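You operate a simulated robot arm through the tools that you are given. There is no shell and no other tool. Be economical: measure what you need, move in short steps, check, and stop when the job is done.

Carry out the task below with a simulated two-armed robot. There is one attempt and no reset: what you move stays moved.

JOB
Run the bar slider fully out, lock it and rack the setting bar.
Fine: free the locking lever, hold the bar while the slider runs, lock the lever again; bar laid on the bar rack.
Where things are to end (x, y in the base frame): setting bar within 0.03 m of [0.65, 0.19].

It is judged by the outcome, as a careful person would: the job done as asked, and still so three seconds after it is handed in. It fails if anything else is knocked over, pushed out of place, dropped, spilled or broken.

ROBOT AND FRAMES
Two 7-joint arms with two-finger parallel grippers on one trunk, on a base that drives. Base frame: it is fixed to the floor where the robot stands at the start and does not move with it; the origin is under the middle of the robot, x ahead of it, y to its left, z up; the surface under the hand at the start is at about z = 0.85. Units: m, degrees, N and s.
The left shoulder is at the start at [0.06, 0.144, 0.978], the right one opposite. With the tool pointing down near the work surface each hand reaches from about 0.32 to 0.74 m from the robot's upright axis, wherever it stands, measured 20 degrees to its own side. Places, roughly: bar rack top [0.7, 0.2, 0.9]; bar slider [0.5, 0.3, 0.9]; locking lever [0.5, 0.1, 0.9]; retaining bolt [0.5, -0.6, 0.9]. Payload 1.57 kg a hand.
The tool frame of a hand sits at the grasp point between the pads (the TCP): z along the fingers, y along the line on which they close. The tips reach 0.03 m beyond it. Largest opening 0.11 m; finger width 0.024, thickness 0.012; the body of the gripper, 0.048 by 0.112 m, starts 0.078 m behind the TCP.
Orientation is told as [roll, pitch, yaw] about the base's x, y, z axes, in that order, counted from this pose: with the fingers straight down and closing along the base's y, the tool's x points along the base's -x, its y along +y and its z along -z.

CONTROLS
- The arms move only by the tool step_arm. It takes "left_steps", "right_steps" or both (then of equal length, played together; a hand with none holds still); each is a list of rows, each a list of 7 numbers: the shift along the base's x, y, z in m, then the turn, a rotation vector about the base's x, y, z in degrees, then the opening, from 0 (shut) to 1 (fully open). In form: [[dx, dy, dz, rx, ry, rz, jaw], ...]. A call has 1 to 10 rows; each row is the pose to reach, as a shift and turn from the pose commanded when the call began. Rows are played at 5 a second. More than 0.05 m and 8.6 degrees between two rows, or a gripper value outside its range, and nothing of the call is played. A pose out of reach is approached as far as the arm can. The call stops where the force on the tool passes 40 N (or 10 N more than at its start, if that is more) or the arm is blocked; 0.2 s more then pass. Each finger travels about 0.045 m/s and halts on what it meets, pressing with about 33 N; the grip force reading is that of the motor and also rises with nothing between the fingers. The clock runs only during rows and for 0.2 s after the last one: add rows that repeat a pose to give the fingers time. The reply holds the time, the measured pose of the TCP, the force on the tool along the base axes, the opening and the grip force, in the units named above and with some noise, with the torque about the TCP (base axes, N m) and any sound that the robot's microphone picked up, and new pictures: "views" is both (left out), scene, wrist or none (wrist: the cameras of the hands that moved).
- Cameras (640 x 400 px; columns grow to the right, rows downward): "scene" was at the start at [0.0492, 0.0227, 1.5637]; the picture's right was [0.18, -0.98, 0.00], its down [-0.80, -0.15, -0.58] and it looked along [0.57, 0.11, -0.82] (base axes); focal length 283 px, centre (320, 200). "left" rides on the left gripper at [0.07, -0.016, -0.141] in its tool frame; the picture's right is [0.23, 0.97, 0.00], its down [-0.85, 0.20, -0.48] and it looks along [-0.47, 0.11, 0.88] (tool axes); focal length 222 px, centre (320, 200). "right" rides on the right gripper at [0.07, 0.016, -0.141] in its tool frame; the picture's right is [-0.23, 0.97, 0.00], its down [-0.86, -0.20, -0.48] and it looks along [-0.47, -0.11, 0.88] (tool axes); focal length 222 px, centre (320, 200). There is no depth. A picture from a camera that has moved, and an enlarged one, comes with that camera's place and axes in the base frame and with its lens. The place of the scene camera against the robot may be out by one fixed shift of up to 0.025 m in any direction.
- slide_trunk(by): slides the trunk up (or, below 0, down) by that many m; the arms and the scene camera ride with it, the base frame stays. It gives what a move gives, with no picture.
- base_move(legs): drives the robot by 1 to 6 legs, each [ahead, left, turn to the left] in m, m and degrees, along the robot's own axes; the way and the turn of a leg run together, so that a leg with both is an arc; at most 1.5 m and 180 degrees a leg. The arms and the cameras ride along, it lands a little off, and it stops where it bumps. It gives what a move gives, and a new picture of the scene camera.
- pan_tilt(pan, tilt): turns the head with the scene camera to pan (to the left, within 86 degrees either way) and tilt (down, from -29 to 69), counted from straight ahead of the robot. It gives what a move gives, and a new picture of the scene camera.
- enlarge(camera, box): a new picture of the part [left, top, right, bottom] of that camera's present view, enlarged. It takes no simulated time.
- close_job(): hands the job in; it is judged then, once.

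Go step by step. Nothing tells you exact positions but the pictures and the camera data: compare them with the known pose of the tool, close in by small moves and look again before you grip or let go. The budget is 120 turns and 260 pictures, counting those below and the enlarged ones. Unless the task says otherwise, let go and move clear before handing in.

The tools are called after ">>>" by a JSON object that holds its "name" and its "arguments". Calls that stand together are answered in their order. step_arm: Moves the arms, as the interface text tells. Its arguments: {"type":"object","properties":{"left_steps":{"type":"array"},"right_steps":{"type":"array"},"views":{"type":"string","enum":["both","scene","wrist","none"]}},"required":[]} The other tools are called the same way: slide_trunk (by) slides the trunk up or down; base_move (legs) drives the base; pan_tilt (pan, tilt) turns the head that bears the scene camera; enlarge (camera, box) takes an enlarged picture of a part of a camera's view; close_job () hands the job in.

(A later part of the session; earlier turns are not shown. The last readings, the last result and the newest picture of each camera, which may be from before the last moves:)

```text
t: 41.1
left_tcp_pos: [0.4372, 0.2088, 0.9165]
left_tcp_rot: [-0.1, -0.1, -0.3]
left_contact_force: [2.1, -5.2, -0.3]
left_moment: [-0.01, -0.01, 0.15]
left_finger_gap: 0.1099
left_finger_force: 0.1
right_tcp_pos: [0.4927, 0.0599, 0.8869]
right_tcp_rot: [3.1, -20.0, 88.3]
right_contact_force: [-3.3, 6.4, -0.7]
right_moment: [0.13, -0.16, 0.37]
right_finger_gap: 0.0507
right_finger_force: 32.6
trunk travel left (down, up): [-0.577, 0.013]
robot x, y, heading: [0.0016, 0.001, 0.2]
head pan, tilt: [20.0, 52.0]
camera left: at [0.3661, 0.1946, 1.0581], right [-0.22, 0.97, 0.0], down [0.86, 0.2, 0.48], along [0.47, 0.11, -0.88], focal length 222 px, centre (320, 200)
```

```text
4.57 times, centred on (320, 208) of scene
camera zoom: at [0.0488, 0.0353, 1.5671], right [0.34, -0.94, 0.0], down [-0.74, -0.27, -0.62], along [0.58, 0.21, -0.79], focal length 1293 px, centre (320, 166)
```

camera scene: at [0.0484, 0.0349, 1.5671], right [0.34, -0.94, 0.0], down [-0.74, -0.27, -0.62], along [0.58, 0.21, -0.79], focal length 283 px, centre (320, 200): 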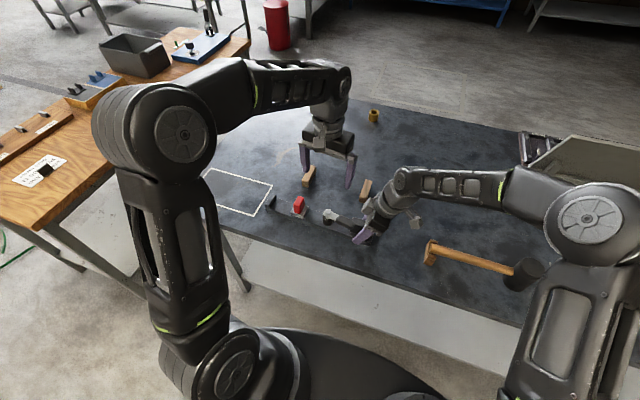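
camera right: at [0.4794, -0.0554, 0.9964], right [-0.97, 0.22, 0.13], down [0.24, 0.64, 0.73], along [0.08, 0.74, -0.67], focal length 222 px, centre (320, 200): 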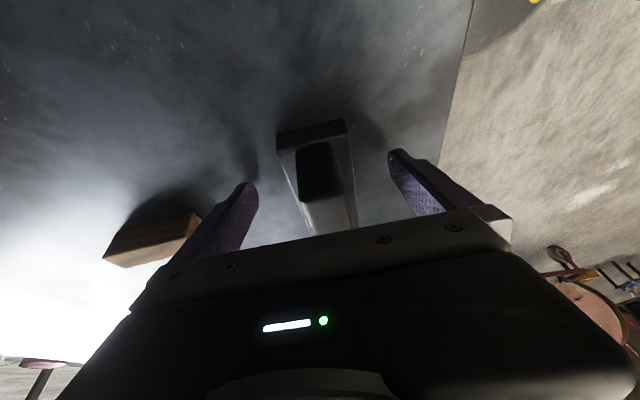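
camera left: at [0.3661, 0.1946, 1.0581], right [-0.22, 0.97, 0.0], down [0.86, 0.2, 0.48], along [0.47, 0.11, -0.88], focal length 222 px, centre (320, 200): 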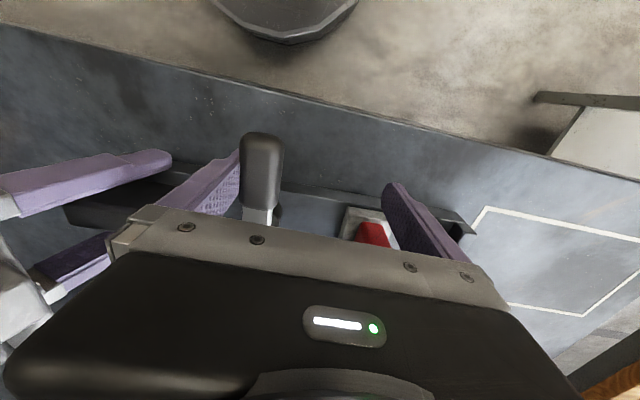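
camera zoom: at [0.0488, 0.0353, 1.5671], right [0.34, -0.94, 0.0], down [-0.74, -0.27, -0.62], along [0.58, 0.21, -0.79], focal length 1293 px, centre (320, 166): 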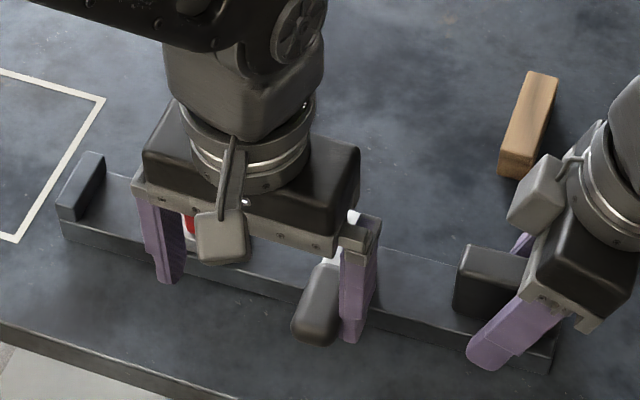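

Lever stands nearly square to the bar. I lift the left hand in smaller rows.

>>> {"name": "step_arm", "arguments": {"left_steps": [[0, -0.004, 0.01, 0, 0, 0, 1], [0, -0.004, 0.05, 0, 0, 0, 1], [0, 0.01, 0.09, 0, 0, 0, 1], [0, 0.03, 0.13, 0, 0, 0, 1]], "views": "wrist"}}

>>> {"name": "enlarge", "arguments": {"camera": "left", "box": [200, 80, 480, 240]}}

>>> {"name": "enlarge", "arguments": {"camera": "scene", "box": [250, 165, 390, 250]}}

```text
t: 42.1
left_tcp_pos: [0.4368, 0.2348, 1.0453]
left_tcp_rot: [-0.1, -0.1, -0.3]
left_contact_force: [0.1, -0.3, -0.3]
left_moment: [0.0, -0.03, 0.01]
left_finger_gap: 0.1102
left_finger_force: 0.0
right_tcp_pos: [0.4931, 0.0576, 0.8868]
right_tcp_rot: [3.0, -19.9, 88.3]
right_contact_force: [-0.9, 0.1, 0.0]
right_moment: [-0.41, -0.29, 0.22]
right_finger_gap: 0.0503
right_finger_force: 32.9
trunk travel left (down, up): [-0.577, 0.013]
robot x, y, heading: [-0.0021, -0.0015, 0.0]
head pan, tilt: [20.0, 52.0]
camera left: at [0.3658, 0.2198, 1.1871], right [-0.22, 0.98, 0.0], down [0.86, 0.19, 0.48], along [0.47, 0.11, -0.88], focal length 222 px, centre (320, 200)
```

left: 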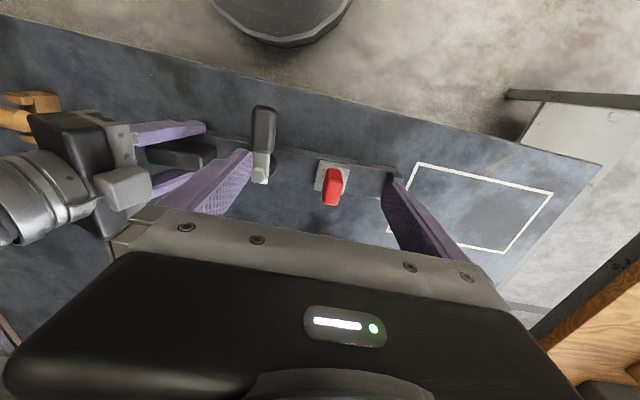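

```text
2.29 times, centred on (340, 160) of left
camera zoom: at [0.3658, 0.2198, 1.1871], right [-0.22, 0.98, 0.0], down [0.86, 0.19, 0.48], along [0.47, 0.11, -0.88], focal length 508 px, centre (274, 291)
```

zoom: 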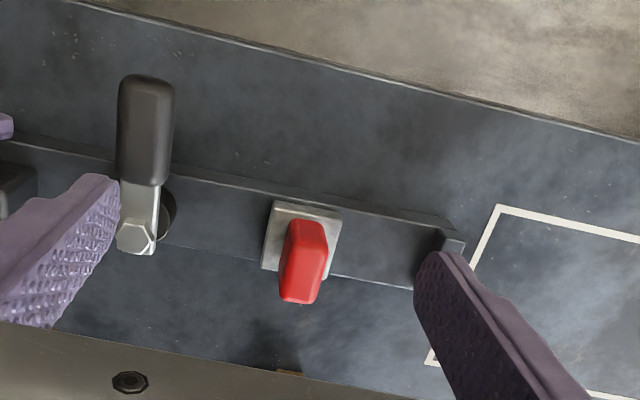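

```text
4.57 times, centred on (320, 208) of scene
camera zoom: at [0.0482, 0.0352, 1.5671], right [0.34, -0.94, 0.0], down [-0.74, -0.27, -0.62], along [0.58, 0.21, -0.79], focal length 1293 px, centre (320, 166)
```

zoom: 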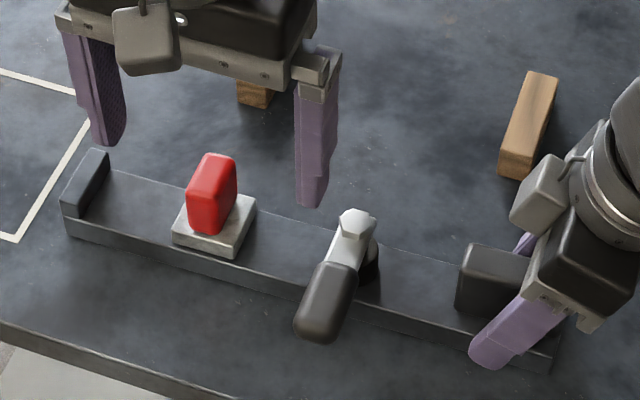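

The slider sits at about (0.49, 0.267). I lower the left hand, part-open, around the red handle.

>>> {"name": "step_arm", "arguments": {"left_steps": [[0.03, 0.015, -0.02, 0, 0, 0, 0.7], [0.055, 0.032, -0.04, 0, 0, 0, 0.55], [0.055, 0.032, -0.08, 0, 0, 0, 0.55], [0.055, 0.032, -0.11, 0, 0, 0, 0.55], [0.055, 0.032, -0.126, 0, 0, 0, 0.55]], "views": "wrist"}}

>>> {"name": "enlarge", "arguments": {"camera": "scene", "box": [250, 165, 390, 250]}}

```text
t: 43.3
left_tcp_pos: [0.4914, 0.2695, 0.9181]
left_tcp_rot: [0.0, -0.1, -0.3]
left_contact_force: [-1.4, 0.2, 0.5]
left_moment: [0.03, 0.0, 0.0]
left_finger_gap: 0.0604
left_finger_force: 0.1
right_tcp_pos: [0.4922, 0.0588, 0.8882]
right_tcp_rot: [2.9, -19.9, 88.5]
right_contact_force: [-3.1, -1.7, 2.2]
right_moment: [-0.02, -0.22, 0.53]
right_finger_gap: 0.0505
right_finger_force: 32.4
trunk travel left (down, up): [-0.577, 0.013]
robot x, y, heading: [-0.0016, 0.0004, -0.1]
head pan, tilt: [20.0, 52.0]
camera left: at [0.4206, 0.2549, 1.0598], right [-0.22, 0.97, 0.0], down [0.86, 0.19, 0.48], along [0.47, 0.11, -0.88], focal length 222 px, centre (320, 200)
```

left: 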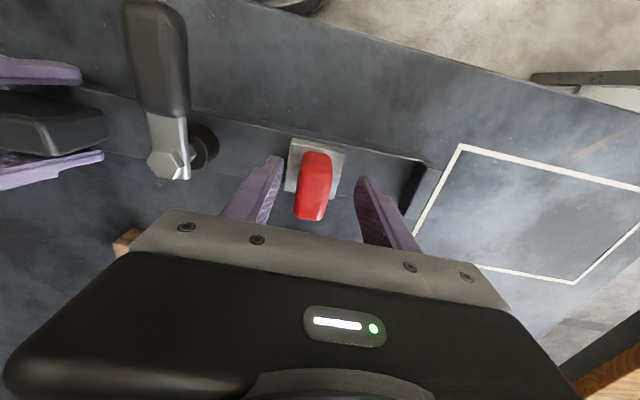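

```text
4.57 times, centred on (320, 208) of scene
camera zoom: at [0.048, 0.0348, 1.5671], right [0.34, -0.94, 0.0], down [-0.74, -0.27, -0.62], along [0.58, 0.21, -0.79], focal length 1293 px, centre (320, 166)
```

zoom: 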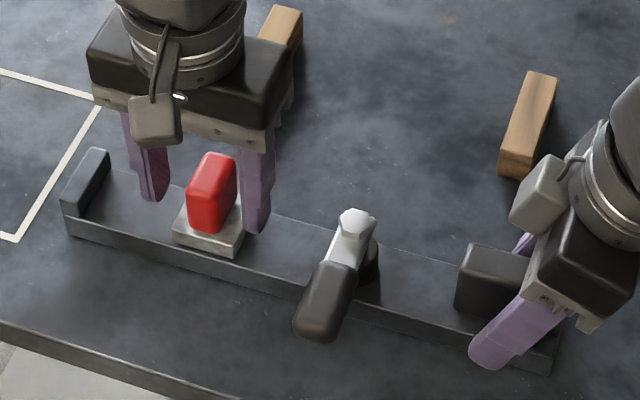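

Fingers bracket the red handle. I grip it and run it toward +y (the open end toward the end stop), watching the force.

>>> {"name": "step_arm", "arguments": {"left_steps": [[0, 0, 0, 0, 0, 0, 0.3], [0, 0, 0, 0, 0, 0, 0.1], [0, 0, 0, 0, 0, 0, 0.1], [0, 0, 0, 0, 0, 0, 0.1], [0, 0, 0, 0, 0, 0, 0.1]], "views": "none"}}

>>> {"name": "step_arm", "arguments": {"left_steps": [[0, 0.005, 0, 0, 0, 0, 0.1], [0, 0.01, 0, 0, 0, 0, 0.1], [0, 0.015, 0, 0, 0, 0, 0.1], [0, 0.02, 0, 0, 0, 0, 0.1], [0.001, 0.025, 0, 0, 0, 0, 0.1], [0.001, 0.03, 0, 0, 0, 0, 0.1]], "views": "wrist"}}

>>> {"name": "enlarge", "arguments": {"camera": "scene", "box": [250, 165, 390, 250]}}

```text
t: 44.5
left_tcp_pos: [0.4918, 0.2687, 0.9176]
left_tcp_rot: [0.0, 0.0, -0.1]
left_contact_force: [3.0, -5.8, 0.3]
left_moment: [-0.16, 0.01, 0.64]
left_finger_gap: 0.0446
left_finger_force: 33.4
right_tcp_pos: [0.4928, 0.0586, 0.8872]
right_tcp_rot: [3.0, -19.9, 88.4]
right_contact_force: [-3.8, 3.0, 2.3]
right_moment: [0.63, -0.39, 0.46]
right_finger_gap: 0.0502
right_finger_force: 32.9
trunk travel left (down, up): [-0.577, 0.013]
robot x, y, heading: [-0.0002, -0.0001, 0.3]
head pan, tilt: [20.0, 52.0]
```

```text
t: 45.9
left_tcp_pos: [0.494, 0.2998, 0.9184]
left_tcp_rot: [0.0, 0.1, -0.4]
left_contact_force: [3.6, -5.0, 0.3]
left_moment: [-0.21, 0.07, 0.55]
left_finger_gap: 0.0443
left_finger_force: 33.3
right_tcp_pos: [0.4939, 0.06, 0.8875]
right_tcp_rot: [2.8, -19.8, 88.4]
right_contact_force: [-3.6, 6.7, 6.3]
right_moment: [0.02, -0.52, 0.35]
right_finger_gap: 0.0503
right_finger_force: 32.8
trunk travel left (down, up): [-0.577, 0.013]
robot x, y, heading: [-0.0014, -0.0011, 0.1]
head pan, tilt: [20.0, 52.0]
camera left: at [0.4225, 0.2854, 1.0607], right [-0.22, 0.97, 0.0], down [0.86, 0.2, 0.48], along [0.47, 0.11, -0.88], focal length 222 px, centre (320, 200)
```

left: 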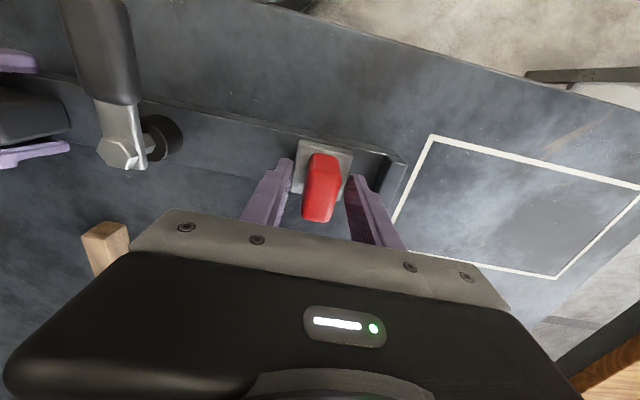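

```text
4.57 times, centred on (320, 208) of scene
camera zoom: at [0.0486, 0.0355, 1.5671], right [0.34, -0.94, 0.0], down [-0.74, -0.27, -0.62], along [0.58, 0.21, -0.79], focal length 1293 px, centre (320, 166)
```

zoom: 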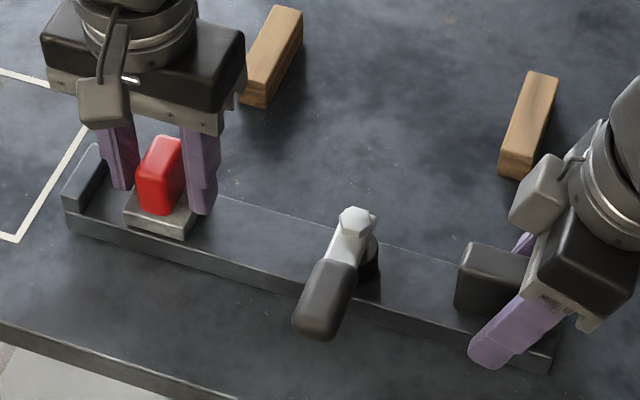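

The slider runs freely; the fingers actually hold its plate (0.044 m). I open, raise 18 mm, regrip on the red knob only, so the finger won't strike the end stop first.

>>> {"name": "step_arm", "arguments": {"left_steps": [[0, 0, 0, 0, 0, 0, 0.5], [0, 0, 0, 0, 0, 0, 0.5], [0, 0, 0.018, 0, 0, 0, 0.5], [0, 0, 0.018, 0, 0, 0, 0.2], [0, 0, 0.018, 0, 0, 0, 0.05], [0, 0, 0.018, 0, 0, 0, 0.05], [0, 0, 0.018, 0, 0, 0, 0.05], [0, 0, 0.018, 0, 0, 0, 0.05], [0, 0, 0.018, 0, 0, 0, 0.05]], "views": "wrist"}}

>>> {"name": "enlarge", "arguments": {"camera": "scene", "box": [250, 165, 390, 250]}}

```text
t: 47.9
left_tcp_pos: [0.4937, 0.2995, 0.9363]
left_tcp_rot: [0.0, -0.1, -0.3]
left_contact_force: [1.3, -0.9, 2.4]
left_moment: [0.02, 0.0, 0.39]
left_finger_gap: 0.0224
left_finger_force: 33.6
right_tcp_pos: [0.4921, 0.0594, 0.8874]
right_tcp_rot: [3.0, -19.8, 88.5]
right_contact_force: [2.0, 2.1, 3.8]
right_moment: [-0.16, -0.48, 0.53]
right_finger_gap: 0.0502
right_finger_force: 33.6
trunk travel left (down, up): [-0.577, 0.013]
robot x, y, heading: [-0.004, 0.0001, -0.1]
head pan, tilt: [20.0, 52.0]
camera left: at [0.4218, 0.2848, 1.0783], right [-0.22, 0.97, 0.0], down [0.86, 0.2, 0.48], along [0.47, 0.11, -0.88], focal length 222 px, centre (320, 200)
```

left: 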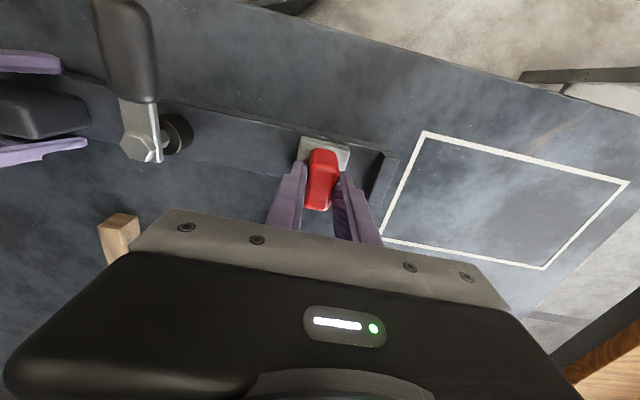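

```text
4.57 times, centred on (320, 208) of scene
camera zoom: at [0.0482, 0.0351, 1.5671], right [0.34, -0.94, 0.0], down [-0.74, -0.27, -0.62], along [0.58, 0.21, -0.79], focal length 1293 px, centre (320, 166)
```

zoom: 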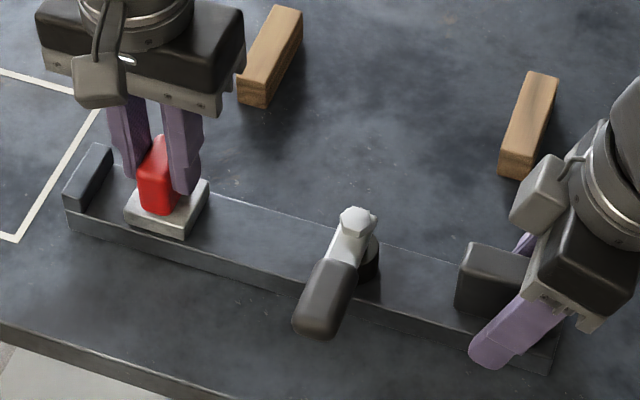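

Now I hold the knob (22 mm). I run it on toward the end stop.

>>> {"name": "step_arm", "arguments": {"left_steps": [[0, 0.006, 0, 0, 0, 0, 0.05], [0, 0.012, 0, 0, 0, 0, 0.05], [0, 0.018, 0, 0, 0, 0, 0.05], [0.001, 0.023, 0, 0, 0, 0, 0.05], [0.001, 0.028, 0, 0, 0, 0, 0.05], [0.001, 0.032, 0, 0, 0, 0, 0.05], [0.001, 0.036, 0, 0, 0, 0, 0.05], [0.001, 0.04, 0, 0, 0, 0, 0.05]], "views": "wrist"}}

>>> {"name": "enlarge", "arguments": {"camera": "scene", "box": [250, 165, 390, 250]}}

```text
t: 49.7
left_tcp_pos: [0.4948, 0.3384, 0.9369]
left_tcp_rot: [-0.2, 0.1, -0.4]
left_contact_force: [2.1, -25.1, 1.0]
left_moment: [-0.22, 0.32, -0.16]
left_finger_gap: 0.0225
left_finger_force: 32.5
right_tcp_pos: [0.4917, 0.0613, 0.8866]
right_tcp_rot: [3.1, -20.1, 88.5]
right_contact_force: [-1.4, 23.8, 0.4]
right_moment: [0.68, -0.51, 0.59]
right_finger_gap: 0.0502
right_finger_force: 33.3
trunk travel left (down, up): [-0.577, 0.013]
robot x, y, heading: [-0.0016, 0.0018, 0.1]
head pan, tilt: [20.0, 52.0]
camera left: at [0.4244, 0.3238, 1.0786], right [-0.22, 0.98, 0.0], down [0.86, 0.19, 0.48], along [0.47, 0.1, -0.88], focal length 222 px, centre (320, 200)
```

left: 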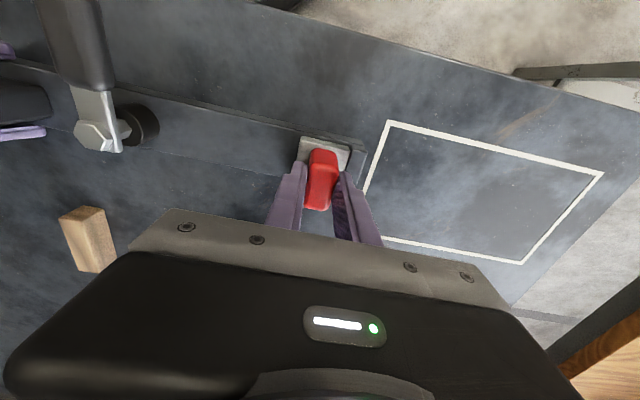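

```text
4.57 times, centred on (320, 208) of scene
camera zoom: at [0.049, 0.0351, 1.567], right [0.34, -0.94, 0.0], down [-0.74, -0.27, -0.62], along [0.58, 0.21, -0.79], focal length 1293 px, centre (320, 166)
```

zoom: 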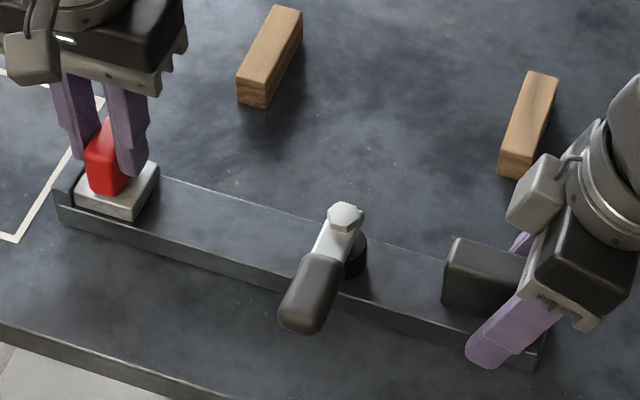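

The slider is hard against the end stop (25 N). I release the knob, rise, and look at the lever for re-locking.

>>> {"name": "step_arm", "arguments": {"left_steps": [[0, 0, 0, 0, 0, 0, 0.3], [0, 0, 0, 0, 0, 0, 0.5], [0, 0, 0, 0, 0, 0, 0.5], [0, 0, 0.045, 0, 0, 0, 0.6], [-0.02, -0.02, 0.08, 0, 0, 0, 0.8], [-0.04, -0.05, 0.11, 0, 0, 0, 1], [-0.06, -0.08, 0.11, 0, 0, 0, 1], [-0.08, -0.09, 0.11, 0, 0, 0, 1]], "views": "wrist"}}

>>> {"name": "enlarge", "arguments": {"camera": "left", "box": [120, 80, 440, 240]}}

>>> {"name": "enlarge", "arguments": {"camera": "scene", "box": [250, 165, 390, 250]}}

```text
t: 51.5
left_tcp_pos: [0.4139, 0.2505, 1.0481]
left_tcp_rot: [-0.1, -0.1, -0.3]
left_contact_force: [0.0, -0.1, 0.6]
left_moment: [0.02, 0.0, 0.0]
left_finger_gap: 0.1098
left_finger_force: 0.1
right_tcp_pos: [0.4931, 0.0573, 0.8868]
right_tcp_rot: [2.9, -19.9, 88.2]
right_contact_force: [1.2, -5.0, 10.7]
right_moment: [-0.08, -0.6, 0.08]
right_finger_gap: 0.0502
right_finger_force: 32.8
trunk travel left (down, up): [-0.577, 0.013]
robot x, y, heading: [0.0008, -0.0021, 0.1]
head pan, tilt: [20.0, 52.0]
camera left: at [0.3422, 0.235, 1.1902], right [-0.22, 0.98, 0.0], down [0.86, 0.19, 0.48], along [0.47, 0.11, -0.88], focal length 222 px, centre (320, 200)
```

left: 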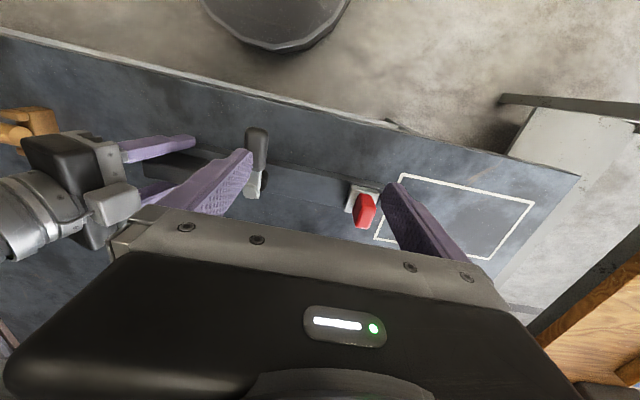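

```text
2.00 times, centred on (280, 160) of left
camera zoom: at [0.3422, 0.235, 1.1902], right [-0.22, 0.98, 0.0], down [0.86, 0.19, 0.48], along [0.47, 0.11, -0.88], focal length 444 px, centre (400, 280)
```

zoom: 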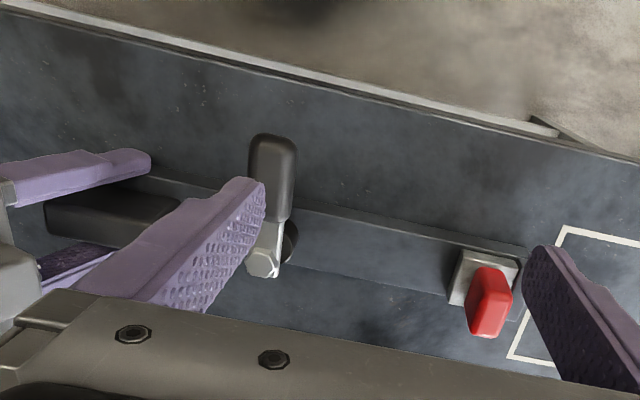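

```text
4.57 times, centred on (320, 208) of scene
camera zoom: at [0.0478, 0.0343, 1.5671], right [0.34, -0.94, 0.0], down [-0.74, -0.27, -0.62], along [0.58, 0.21, -0.79], focal length 1293 px, centre (320, 166)
```

zoom: 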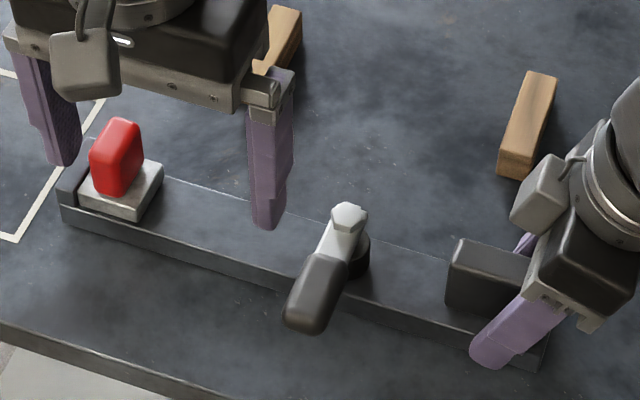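

The lever handle points along −x from pivot (0.498, 0.172). I put the left hand's right finger on its +y side, then sweep it back along the arc.

>>> {"name": "step_arm", "arguments": {"left_steps": [[0.024, 0.012, -0.03, 0, 0, 0, 1], [0.024, 0.012, -0.07, 0, 0, 0, 1], [0.024, 0.012, -0.11, 0, 0, 0, 1], [0.024, 0.012, -0.133, 0, 0, 0, 1], [0.022, -0.005, -0.133, 0, 0, 0, 1], [0.0206, -0.0275, -0.133, 0, 0, 0, 1], [0.026, -0.042, -0.133, 0, 0, 0, 1], [0.032, -0.0565, -0.133, 0, 0, 0, 1]], "views": "wrist"}}

>>> {"name": "enlarge", "arguments": {"camera": "scene", "box": [250, 165, 390, 250]}}

```text
t: 53.3
left_tcp_pos: [0.4446, 0.1935, 0.9142]
left_tcp_rot: [0.0, -0.1, -0.3]
left_contact_force: [-0.4, 1.4, 0.4]
left_moment: [-0.04, 0.0, -0.02]
left_finger_gap: 0.1094
left_finger_force: 0.1
right_tcp_pos: [0.4923, 0.0582, 0.8866]
right_tcp_rot: [2.9, -20.0, 88.4]
right_contact_force: [1.9, -5.3, 6.3]
right_moment: [0.06, -0.53, 0.03]
right_finger_gap: 0.0499
right_finger_force: 33.3
trunk travel left (down, up): [-0.577, 0.013]
robot x, y, heading: [-0.0005, -0.0038, 0.0]
head pan, tilt: [20.0, 52.0]
camera left: at [0.3749, 0.1779, 1.0566], right [-0.22, 0.97, 0.0], down [0.86, 0.2, 0.48], along [0.47, 0.11, -0.88], focal length 222 px, centre (320, 200)
```

left: 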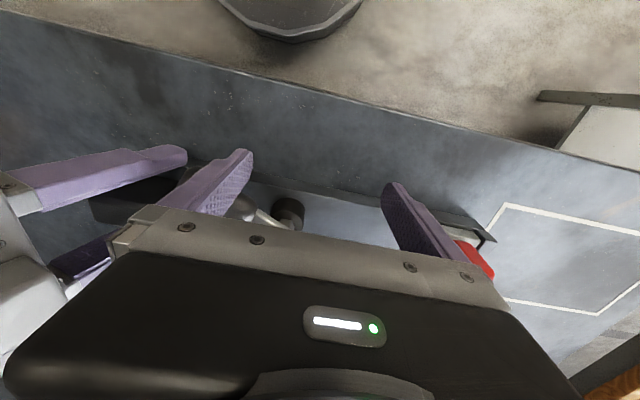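

```text
4.57 times, centred on (320, 208) of scene
camera zoom: at [0.0481, 0.0343, 1.5671], right [0.34, -0.94, 0.0], down [-0.74, -0.27, -0.62], along [0.58, 0.21, -0.79], focal length 1293 px, centre (320, 166)
```

zoom: 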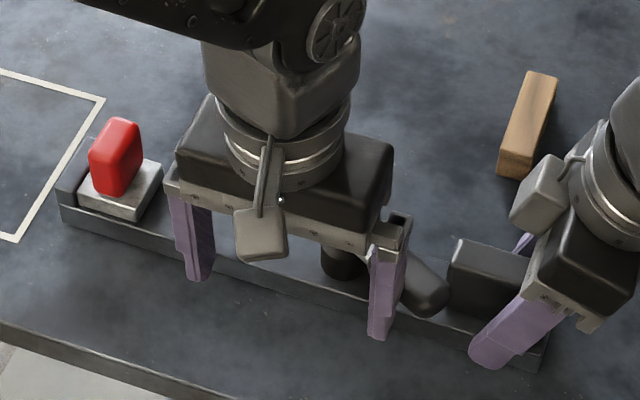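

The lever is most of the way back. I continue with a firm push toward +x to lock it.

>>> {"name": "step_arm", "arguments": {"left_steps": [[0.008, -0.008, 0, 0, 0, 0, 1], [0.016, -0.014, 0, 0, 0, 0, 1], [0.022, -0.018, 0, 0, 0, 0, 1], [0.027, -0.02, 0, 0, 0, 0, 1], [0.032, -0.02, 0, 0, 0, 0, 1], [0.036, -0.02, 0, 0, 0, 0, 1]], "views": "wrist"}}

>>> {"name": "enlarge", "arguments": {"camera": "scene", "box": [250, 165, 390, 250]}}

```text
t: 54.3
left_tcp_pos: [0.4672, 0.1761, 0.9126]
left_tcp_rot: [0.1, 0.5, -0.3]
left_contact_force: [-6.6, 5.9, 8.3]
left_moment: [-0.6, -0.15, -0.38]
left_finger_gap: 0.105
left_finger_force: 0.1
right_tcp_pos: [0.4964, 0.056, 0.8873]
right_tcp_rot: [2.3, -19.9, 88.0]
right_contact_force: [2.5, -4.7, 2.5]
right_moment: [0.35, -0.36, 0.29]
right_finger_gap: 0.0498
right_finger_force: 33.3
trunk travel left (down, up): [-0.577, 0.013]
robot x, y, heading: [-0.0011, -0.0031, -0.2]
head pan, tilt: [20.0, 52.0]
stopped in row 5 (left hand): the force on the tool passed its limit at 45 N (the readings are from after the stop); the commanded pose is now the measured one
camera left: at [0.3971, 0.1609, 1.0567], right [-0.22, 0.98, 0.01], down [0.86, 0.19, 0.47], along [0.46, 0.11, -0.88], focal length 222 px, centre (320, 200)
```

left: 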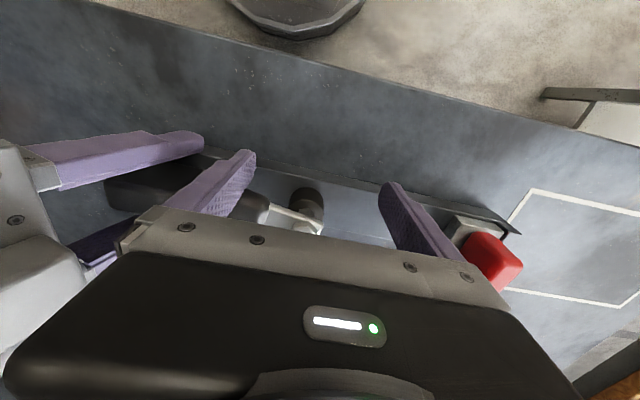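

```text
4.57 times, centred on (320, 208) of scene
camera zoom: at [0.0467, 0.0353, 1.5671], right [0.34, -0.94, 0.0], down [-0.74, -0.27, -0.62], along [0.58, 0.21, -0.79], focal length 1293 px, centre (320, 166)
```

zoom: 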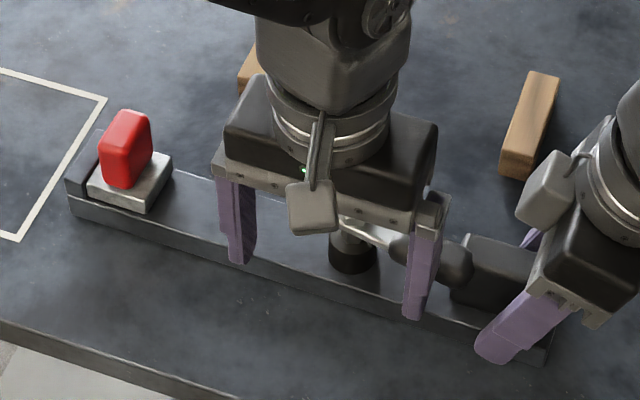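

A hard stop at 45 N: the lever should be home. I withdraw the left hand and check the lever angle.

>>> {"name": "step_arm", "arguments": {"left_steps": [[-0.012, 0.004, 0, 0, 0, 0, 1], [-0.025, 0.008, 0, 0, 0, 0, 1], [-0.025, 0.01, 0.04, 0, 0, 0, 1], [-0.02, 0.01, 0.08, 0, 0, 0, 1], [0.0, 0.01, 0.12, 0, 0, 0, 1], [0.02, 0.01, 0.145, 0, 0, 0, 1], [0.05, 0.005, 0.145, 0, 0, 0, 1]], "views": "wrist"}}

>>> {"name": "enlarge", "arguments": {"camera": "left", "box": [180, 60, 480, 220]}}

>>> {"name": "enlarge", "arguments": {"camera": "scene", "box": [250, 165, 390, 250]}}

```text
t: 55.9
left_tcp_pos: [0.5176, 0.1822, 1.0607]
left_tcp_rot: [0.1, 0.5, -0.5]
left_contact_force: [-0.2, 0.3, 0.2]
left_moment: [-0.01, -0.02, -0.02]
left_finger_gap: 0.1102
left_finger_force: 0.0
right_tcp_pos: [0.4964, 0.0565, 0.887]
right_tcp_rot: [2.6, -20.0, 87.9]
right_contact_force: [2.4, -3.4, 7.1]
right_moment: [0.37, -0.52, 0.19]
right_finger_gap: 0.0498
right_finger_force: 32.7
trunk travel left (down, up): [-0.577, 0.013]
robot x, y, heading: [-0.0017, 0.0001, -0.0]
head pan, tilt: [20.0, 52.0]
camera left: at [0.4485, 0.167, 1.2025], right [-0.22, 0.98, 0.0], down [0.86, 0.19, 0.47], along [0.46, 0.11, -0.88], focal length 222 px, centre (320, 200)
```

left: 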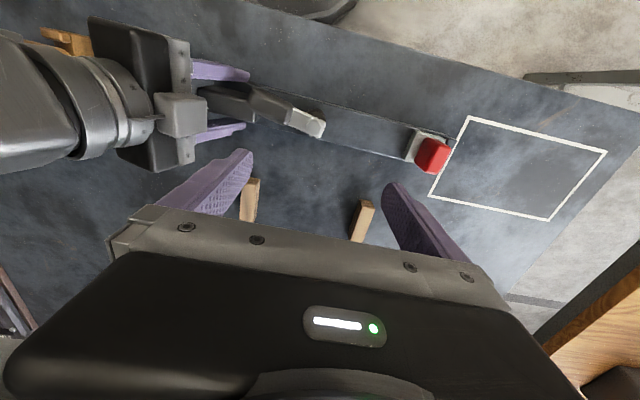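

```text
2.13 times, centred on (330, 140) of left
camera zoom: at [0.4485, 0.167, 1.2025], right [-0.22, 0.98, 0.0], down [0.86, 0.19, 0.47], along [0.46, 0.11, -0.88], focal length 474 px, centre (299, 328)
```

zoom: 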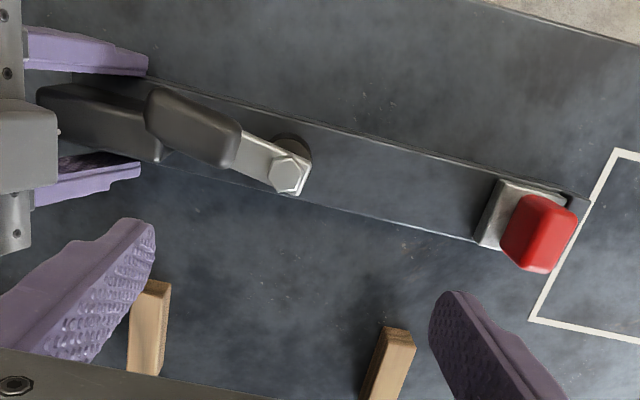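

```text
4.57 times, centred on (320, 208) of scene
camera zoom: at [0.0478, 0.0345, 1.5672], right [0.34, -0.94, 0.0], down [-0.74, -0.27, -0.62], along [0.58, 0.21, -0.79], focal length 1293 px, centre (320, 166)
```

zoom: 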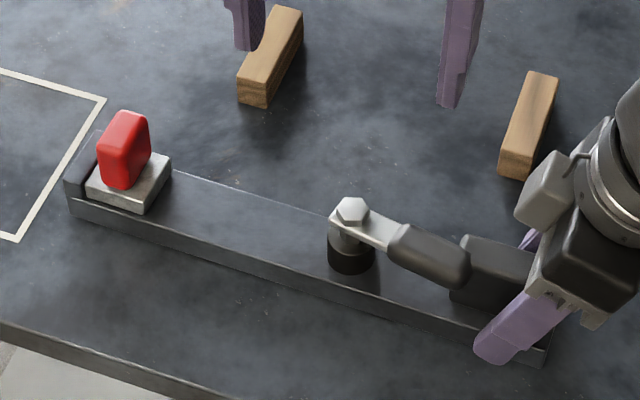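

The lever is back at its original angle to the bar (≈11–12°). Check that the slider still touches its stop.

>>> {"name": "enlarge", "arguments": {"camera": "left", "box": [390, 110, 470, 190]}}

>>> {"name": "enlarge", "arguments": {"camera": "scene", "box": [255, 180, 305, 220]}}

```text
5.00 times, centred on (430, 150) of left
camera zoom: at [0.4485, 0.167, 1.2025], right [-0.22, 0.98, 0.0], down [0.86, 0.19, 0.47], along [0.46, 0.11, -0.88], focal length 1111 px, centre (-230, 450)
```

zoom: 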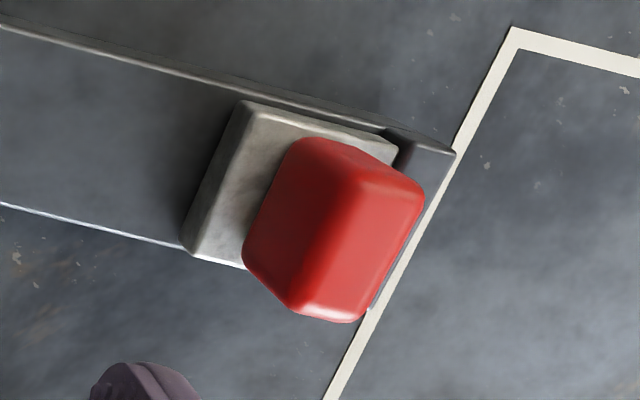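

```text
10.00 times, centred on (280, 200) of scene
camera zoom: at [0.0478, 0.0345, 1.5672], right [0.34, -0.94, 0.0], down [-0.74, -0.27, -0.62], along [0.58, 0.21, -0.79], focal length 2828 px, centre (720, 200)
```

zoom: 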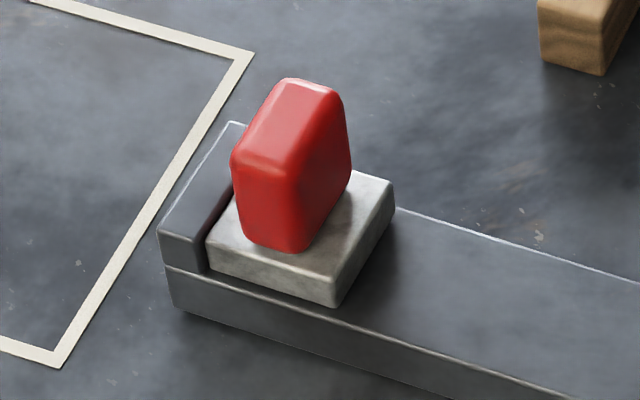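

The slider's plate sits at the same place as when it was pushed hard home, and the lever is locked. Next the left hand turns again to close along x and comes over the bar at y≈0.235 for a two-handed lift.

>>> {"name": "step_arm", "arguments": {"left_steps": [[-0.002, 0.005, 0, 0, 0, -8.5, 1], [-0.004, 0.01, 0, 0, 0, -17, 1], [-0.006, 0.016, 0, 0, 0, -25.5, 1], [-0.008, 0.022, 0, 0, 0, -34, 1], [-0.01, 0.028, 0, 0, 0, -42.5, 1], [-0.012, 0.034, 0, 0, 0, -51, 1], [-0.014, 0.04, 0, 0, 0, -59.5, 1], [-0.016, 0.046, 0, 0, 0, -68, 1], [-0.018, 0.05, 0, 0, 0, -76.5, 1], [-0.018, 0.053, 0, 0, 0, -85, 1]], "views": "none"}}

>>> {"name": "step_arm", "arguments": {"left_steps": [[0, 0, -0.02, 0, 0, -5.5, 1], [0, 0, -0.06, 0, 0, -5.5, 1], [0, 0, -0.1, 0, 0, -5.5, 1]], "views": "wrist"}}

>>> {"name": "enlarge", "arguments": {"camera": "scene", "box": [250, 150, 390, 250]}}

```text
t: 58.1
left_tcp_pos: [0.498, 0.233, 1.0575]
left_tcp_rot: [0.1, 0.6, -85.5]
left_contact_force: [-0.5, -0.6, 0.0]
left_moment: [0.02, 0.01, 0.0]
left_finger_gap: 0.11
left_finger_force: 0.0
right_tcp_pos: [0.4966, 0.0556, 0.8863]
right_tcp_rot: [2.6, -19.9, 88.0]
right_contact_force: [2.3, -2.5, 8.8]
right_moment: [0.11, -0.61, -0.11]
right_finger_gap: 0.0496
right_finger_force: 33.0
trunk travel left (down, up): [-0.577, 0.013]
robot x, y, heading: [0.0008, 0.0019, -0.0]
head pan, tilt: [20.0, 52.0]
```

```text
t: 58.9
left_tcp_pos: [0.5001, 0.2332, 0.9565]
left_tcp_rot: [0.0, 0.6, -90.9]
left_contact_force: [0.4, -0.8, 0.2]
left_moment: [0.0, 0.04, 0.01]
left_finger_gap: 0.1102
left_finger_force: 0.0
right_tcp_pos: [0.4963, 0.0567, 0.8867]
right_tcp_rot: [2.6, -19.9, 88.1]
right_contact_force: [3.5, -2.3, 8.0]
right_moment: [0.14, -0.59, -0.05]
right_finger_gap: 0.0497
right_finger_force: 33.3
trunk travel left (down, up): [-0.577, 0.013]
robot x, y, heading: [0.0027, -0.0004, 0.1]
head pan, tilt: [20.0, 52.0]
camera left: at [0.4837, 0.3018, 1.0997], right [0.98, 0.21, 0.0], down [0.18, -0.86, 0.47], along [0.1, -0.46, -0.88], focal length 222 px, centre (320, 200)
```

left: 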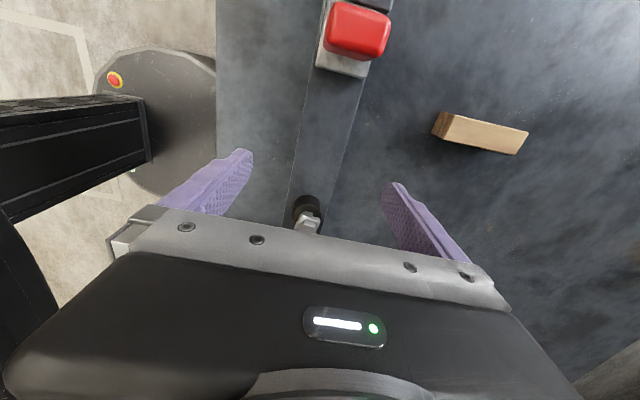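

```text
4.00 times, centred on (320, 200) of scene
camera zoom: at [0.0479, 0.0347, 1.5672], right [0.34, -0.94, 0.0], down [-0.74, -0.27, -0.62], along [0.58, 0.21, -0.79], focal length 1131 px, centre (320, 200)
```

zoom: 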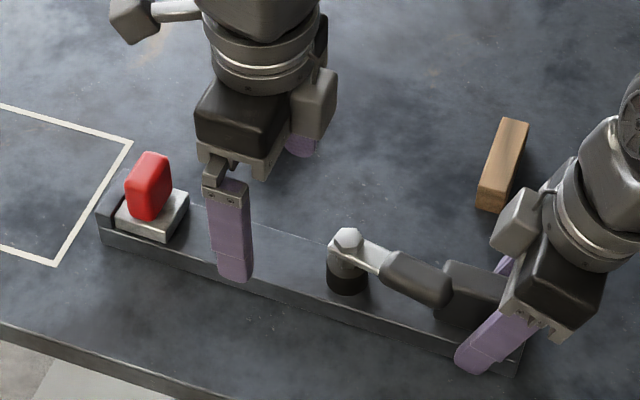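

Aligned. I lower the left hand and grip the bar.

>>> {"name": "step_arm", "arguments": {"left_steps": [[0, 0, -0.04, 0, 0, 0, 1], [0, 0, -0.06, 0, 0, 0, 1], [0, 0, -0.07, 0, 0, 0, 1], [0, 0, -0.07, 0, 0, 0, 0.6], [0, 0, -0.07, 0, 0, 0, 0.4], [0, 0, -0.07, 0, 0, 0, 0.2], [0, 0, -0.07, 0, 0, 0, 0.2], [0, 0, -0.07, 0, 0, 0, 0.2], [0, 0, -0.07, 0, 0, 0, 0.2], [0, 0, -0.07, 0, 0, 0, 0.2]], "views": "none"}}

>>> {"name": "step_arm", "arguments": {"left_steps": [[0, 0, 0.01, 0, 0, 0, 0.2], [0, 0, 0.025, 0, 0, 0, 0.2], [0, 0, 0.045, 0, 0, 0, 0.2], [0, 0, 0.065, 0, 0, 0, 0.2], [0, 0, 0.08, 0, 0, 0, 0.2]], "right_steps": [[0, 0, 0.01, 0, 0, 0, 0.2], [0, 0, 0.025, 0, 0, 0, 0.2], [0, 0, 0.045, 0, 0, 0, 0.2], [0, 0, 0.065, 0, 0, 0, 0.2], [0, 0, 0.08, 0, 0, 0, 0.2]], "views": "both"}}

>>> {"name": "enlarge", "arguments": {"camera": "scene", "box": [250, 150, 390, 250]}}

```text
t: 61.1
left_tcp_pos: [0.4993, 0.2325, 0.887]
left_tcp_rot: [0.1, 0.5, -91.0]
left_contact_force: [1.0, 0.5, 0.0]
left_moment: [-0.01, 0.15, -0.14]
left_finger_gap: 0.0502
left_finger_force: 33.0
right_tcp_pos: [0.4963, 0.0564, 0.8873]
right_tcp_rot: [2.6, -19.9, 87.9]
right_contact_force: [1.3, -2.3, 8.4]
right_moment: [0.1, -0.7, -0.05]
right_finger_gap: 0.0498
right_finger_force: 32.9
trunk travel left (down, up): [-0.577, 0.013]
robot x, y, heading: [-0.0025, 0.0009, 0.4]
head pan, tilt: [20.0, 52.0]
```

```text
t: 62.3
left_tcp_pos: [0.4988, 0.2331, 0.9691]
left_tcp_rot: [0.1, 0.4, -90.9]
left_contact_force: [0.6, 0.3, 0.6]
left_moment: [-0.01, -0.03, 0.02]
left_finger_gap: 0.0221
left_finger_force: 0.1
right_tcp_pos: [0.4971, 0.057, 0.9677]
right_tcp_rot: [2.7, -19.9, 88.0]
right_contact_force: [-0.5, -0.2, 0.1]
right_moment: [-0.03, -0.02, 0.01]
right_finger_gap: 0.0219
right_finger_force: 0.0
trunk travel left (down, up): [-0.577, 0.013]
robot x, y, heading: [0.0009, -0.0023, -0.2]
head pan, tilt: [20.0, 52.0]
camera scene: at [0.0481, 0.0353, 1.5671], right [0.34, -0.94, 0.0], down [-0.74, -0.27, -0.62], along [0.58, 0.21, -0.79], focal length 283 px, centre (320, 200)
camera right: at [0.482, -0.0569, 1.0779], right [-0.97, 0.23, 0.12], down [0.24, 0.64, 0.73], along [0.09, 0.74, -0.67], focal length 222 px, centre (320, 200)
camera left: at [0.4826, 0.3027, 1.1111], right [0.98, 0.21, 0.0], down [0.18, -0.86, 0.47], along [0.1, -0.46, -0.88], focal length 222 px, centre (320, 200)
```

scene: 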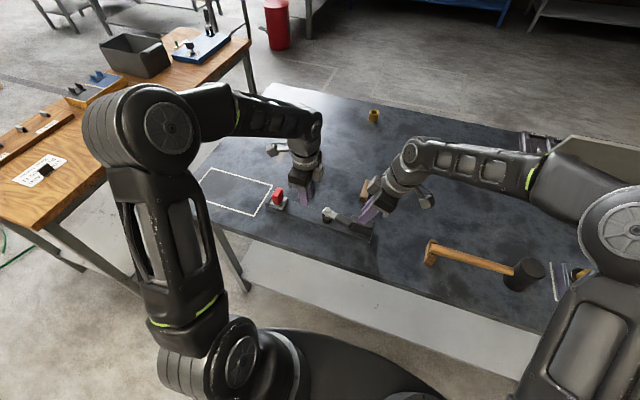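
right: 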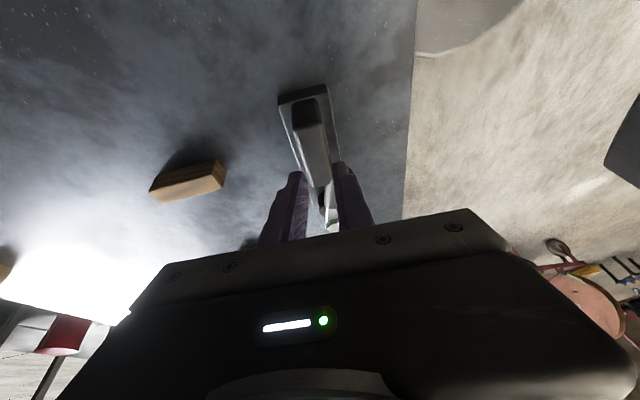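
left: 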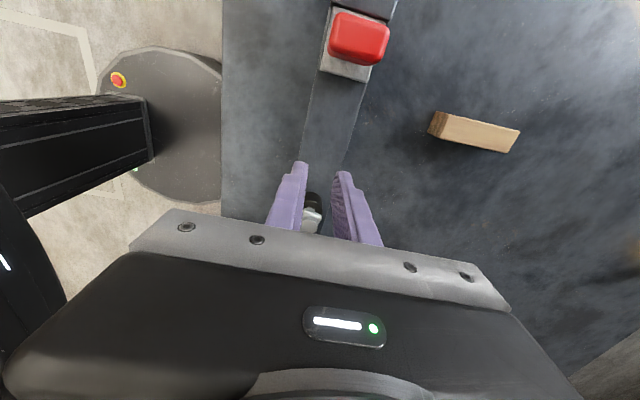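

```text
4.00 times, centred on (320, 200) of scene
camera zoom: at [0.0481, 0.0353, 1.5671], right [0.34, -0.94, 0.0], down [-0.74, -0.27, -0.62], along [0.58, 0.21, -0.79], focal length 1131 px, centre (320, 200)
```

zoom: 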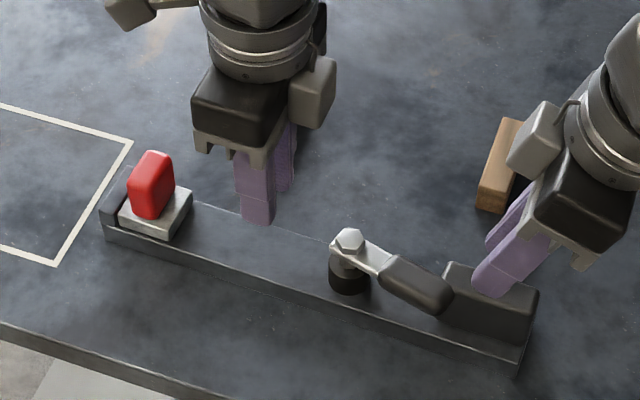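

Both grips slipped off upward: the tips only caught the thin upper edge of the bar; the bar stayed put. I'll regrip better: right hand straight down on the tall end block, left deeper on the bar sides.

>>> {"name": "step_arm", "arguments": {"left_steps": [[0, 0, 0, 0, 0, 0, 0.6], [0, 0, 0, 0, 0, 0, 1], [0, 0, 0, 0, 0, 0, 1], [0, 0, 0, 0, 0, 0, 1], [0, 0, 0, 0, 0, 0, 1], [0, 0, 0, 0, 0, 0, 1]], "right_steps": [[0, 0.002, 0.01, -6.7, 0, 0, 0.5], [0, 0.004, 0.02, -13.4, 0, 0, 0.7], [0, 0.008, 0.02, -20, 0, 0, 0.7], [0, 0.008, 0.02, -20, 0, 0, 0.7], [0, 0.008, 0.02, -20, 0, 0, 0.7], [0, 0.008, 0.02, -20, 0, 0, 0.7]], "views": "wrist"}}

>>> {"name": "enlarge", "arguments": {"camera": "scene", "box": [250, 150, 390, 250]}}

```text
t: 63.7
left_tcp_pos: [0.4987, 0.2327, 0.9682]
left_tcp_rot: [0.2, 0.5, -91.0]
left_contact_force: [0.0, -0.3, -1.0]
left_moment: [0.0, -0.01, 0.0]
left_finger_gap: 0.1099
left_finger_force: 0.0
right_tcp_pos: [0.497, 0.0653, 0.9874]
right_tcp_rot: [1.9, 0.1, 88.2]
right_contact_force: [-0.2, -0.7, -0.2]
right_moment: [0.0, -0.02, 0.0]
right_finger_gap: 0.077
right_finger_force: 0.1
trunk travel left (down, up): [-0.577, 0.013]
robot x, y, heading: [-0.0017, 0.0006, 0.1]
head pan, tilt: [20.0, 52.0]
camera right: at [0.4818, -0.0046, 1.1292], right [-0.97, 0.26, 0.03], down [0.24, 0.85, 0.47], along [0.09, 0.46, -0.88], focal length 222 px, centre (320, 200)
camera left: at [0.4828, 0.3026, 1.1108], right [0.98, 0.21, 0.0], down [0.18, -0.86, 0.47], along [0.1, -0.46, -0.88], focal length 222 px, centre (320, 200)
```

right: 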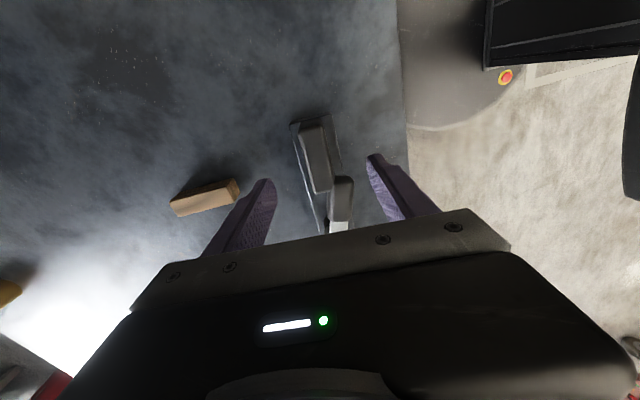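
left: 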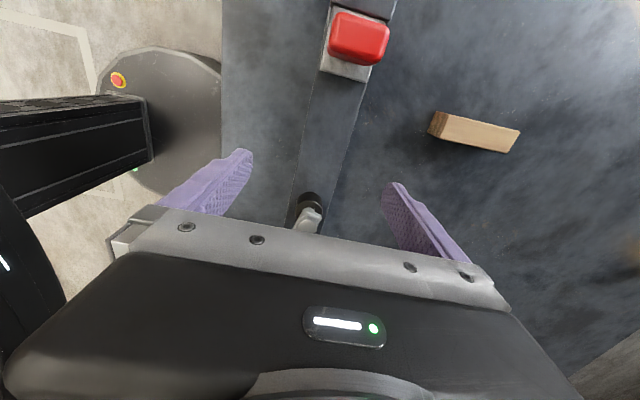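

```text
4.00 times, centred on (320, 200) of scene
camera zoom: at [0.0483, 0.035, 1.5671], right [0.34, -0.94, 0.0], down [-0.74, -0.27, -0.62], along [0.58, 0.21, -0.79], focal length 1131 px, centre (320, 200)
```

zoom: 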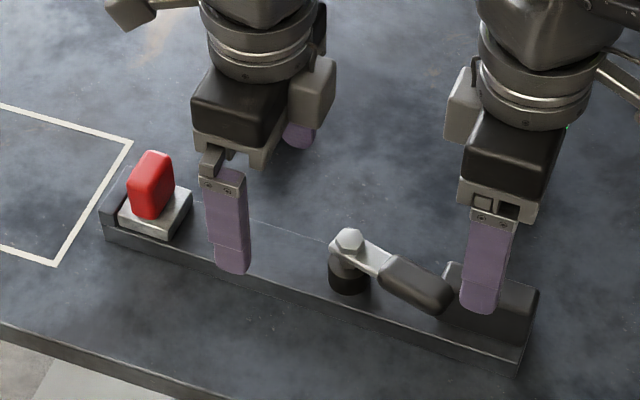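

The block spans y≈0.03–0.10 around x≈0.496. Both hands descend and close.

>>> {"name": "step_arm", "arguments": {"left_steps": [[0, 0, -0.04, 0, 0, 0, 1], [0, 0, -0.075, 0, 0, 0, 1], [0, 0, -0.087, 0, 0, 0, 1], [0, 0, -0.087, 0, 0, 0, 0.6], [0, 0, -0.087, 0, 0, 0, 0.4], [0, 0, -0.087, 0, 0, 0, 0.2], [0, 0, -0.087, 0, 0, 0, 0.1], [0, 0, -0.087, 0, 0, 0, 0.1], [0, 0, -0.087, 0, 0, 0, 0.1], [0, 0, -0.087, 0, 0, 0, 0.1]], "right_steps": [[0, -0.006, -0.04, 0, 0, 0, 0.7], [0, -0.006, -0.07, 0, 0, 0, 0.7], [0, -0.006, -0.083, 0, 0, 0, 0.7], [0, -0.006, -0.083, 0, 0, 0, 0.4], [0, -0.006, -0.083, 0, 0, 0, 0.2], [0, -0.006, -0.083, 0, 0, 0, 0.1], [0, -0.006, -0.083, 0, 0, 0, 0.1], [0, -0.006, -0.083, 0, 0, 0, 0.1], [0, -0.006, -0.083, 0, 0, 0, 0.1], [0, -0.006, -0.083, 0, 0, 0, 0.1]], "views": "none"}}

>>> {"name": "enlarge", "arguments": {"camera": "scene", "box": [250, 150, 390, 250]}}

```text
t: 65.9
left_tcp_pos: [0.5013, 0.2343, 0.8831]
left_tcp_rot: [0.2, 0.7, -90.9]
left_contact_force: [7.8, 1.7, 4.0]
left_moment: [0.06, 0.72, -0.35]
left_finger_gap: 0.0501
left_finger_force: 33.0
right_tcp_pos: [0.4982, 0.0585, 0.903]
right_tcp_rot: [1.9, 0.1, 88.2]
right_contact_force: [-2.3, -1.7, 2.2]
right_moment: [0.03, -1.35, 0.73]
right_finger_gap: 0.026
right_finger_force: 33.3
trunk travel left (down, up): [-0.577, 0.013]
robot x, y, heading: [-0.0011, -0.0004, 0.2]
head pan, tilt: [20.0, 52.0]
```

```text
4.00 times, centred on (320, 200) of scene
camera zoom: at [0.0485, 0.035, 1.5672], right [0.34, -0.94, 0.0], down [-0.74, -0.27, -0.62], along [0.58, 0.21, -0.79], focal length 1131 px, centre (320, 200)
```

zoom: 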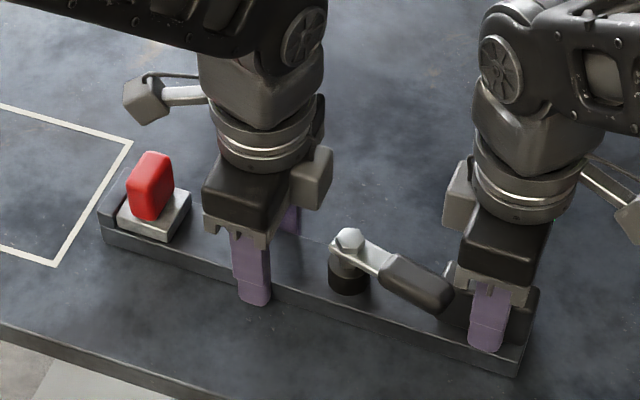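

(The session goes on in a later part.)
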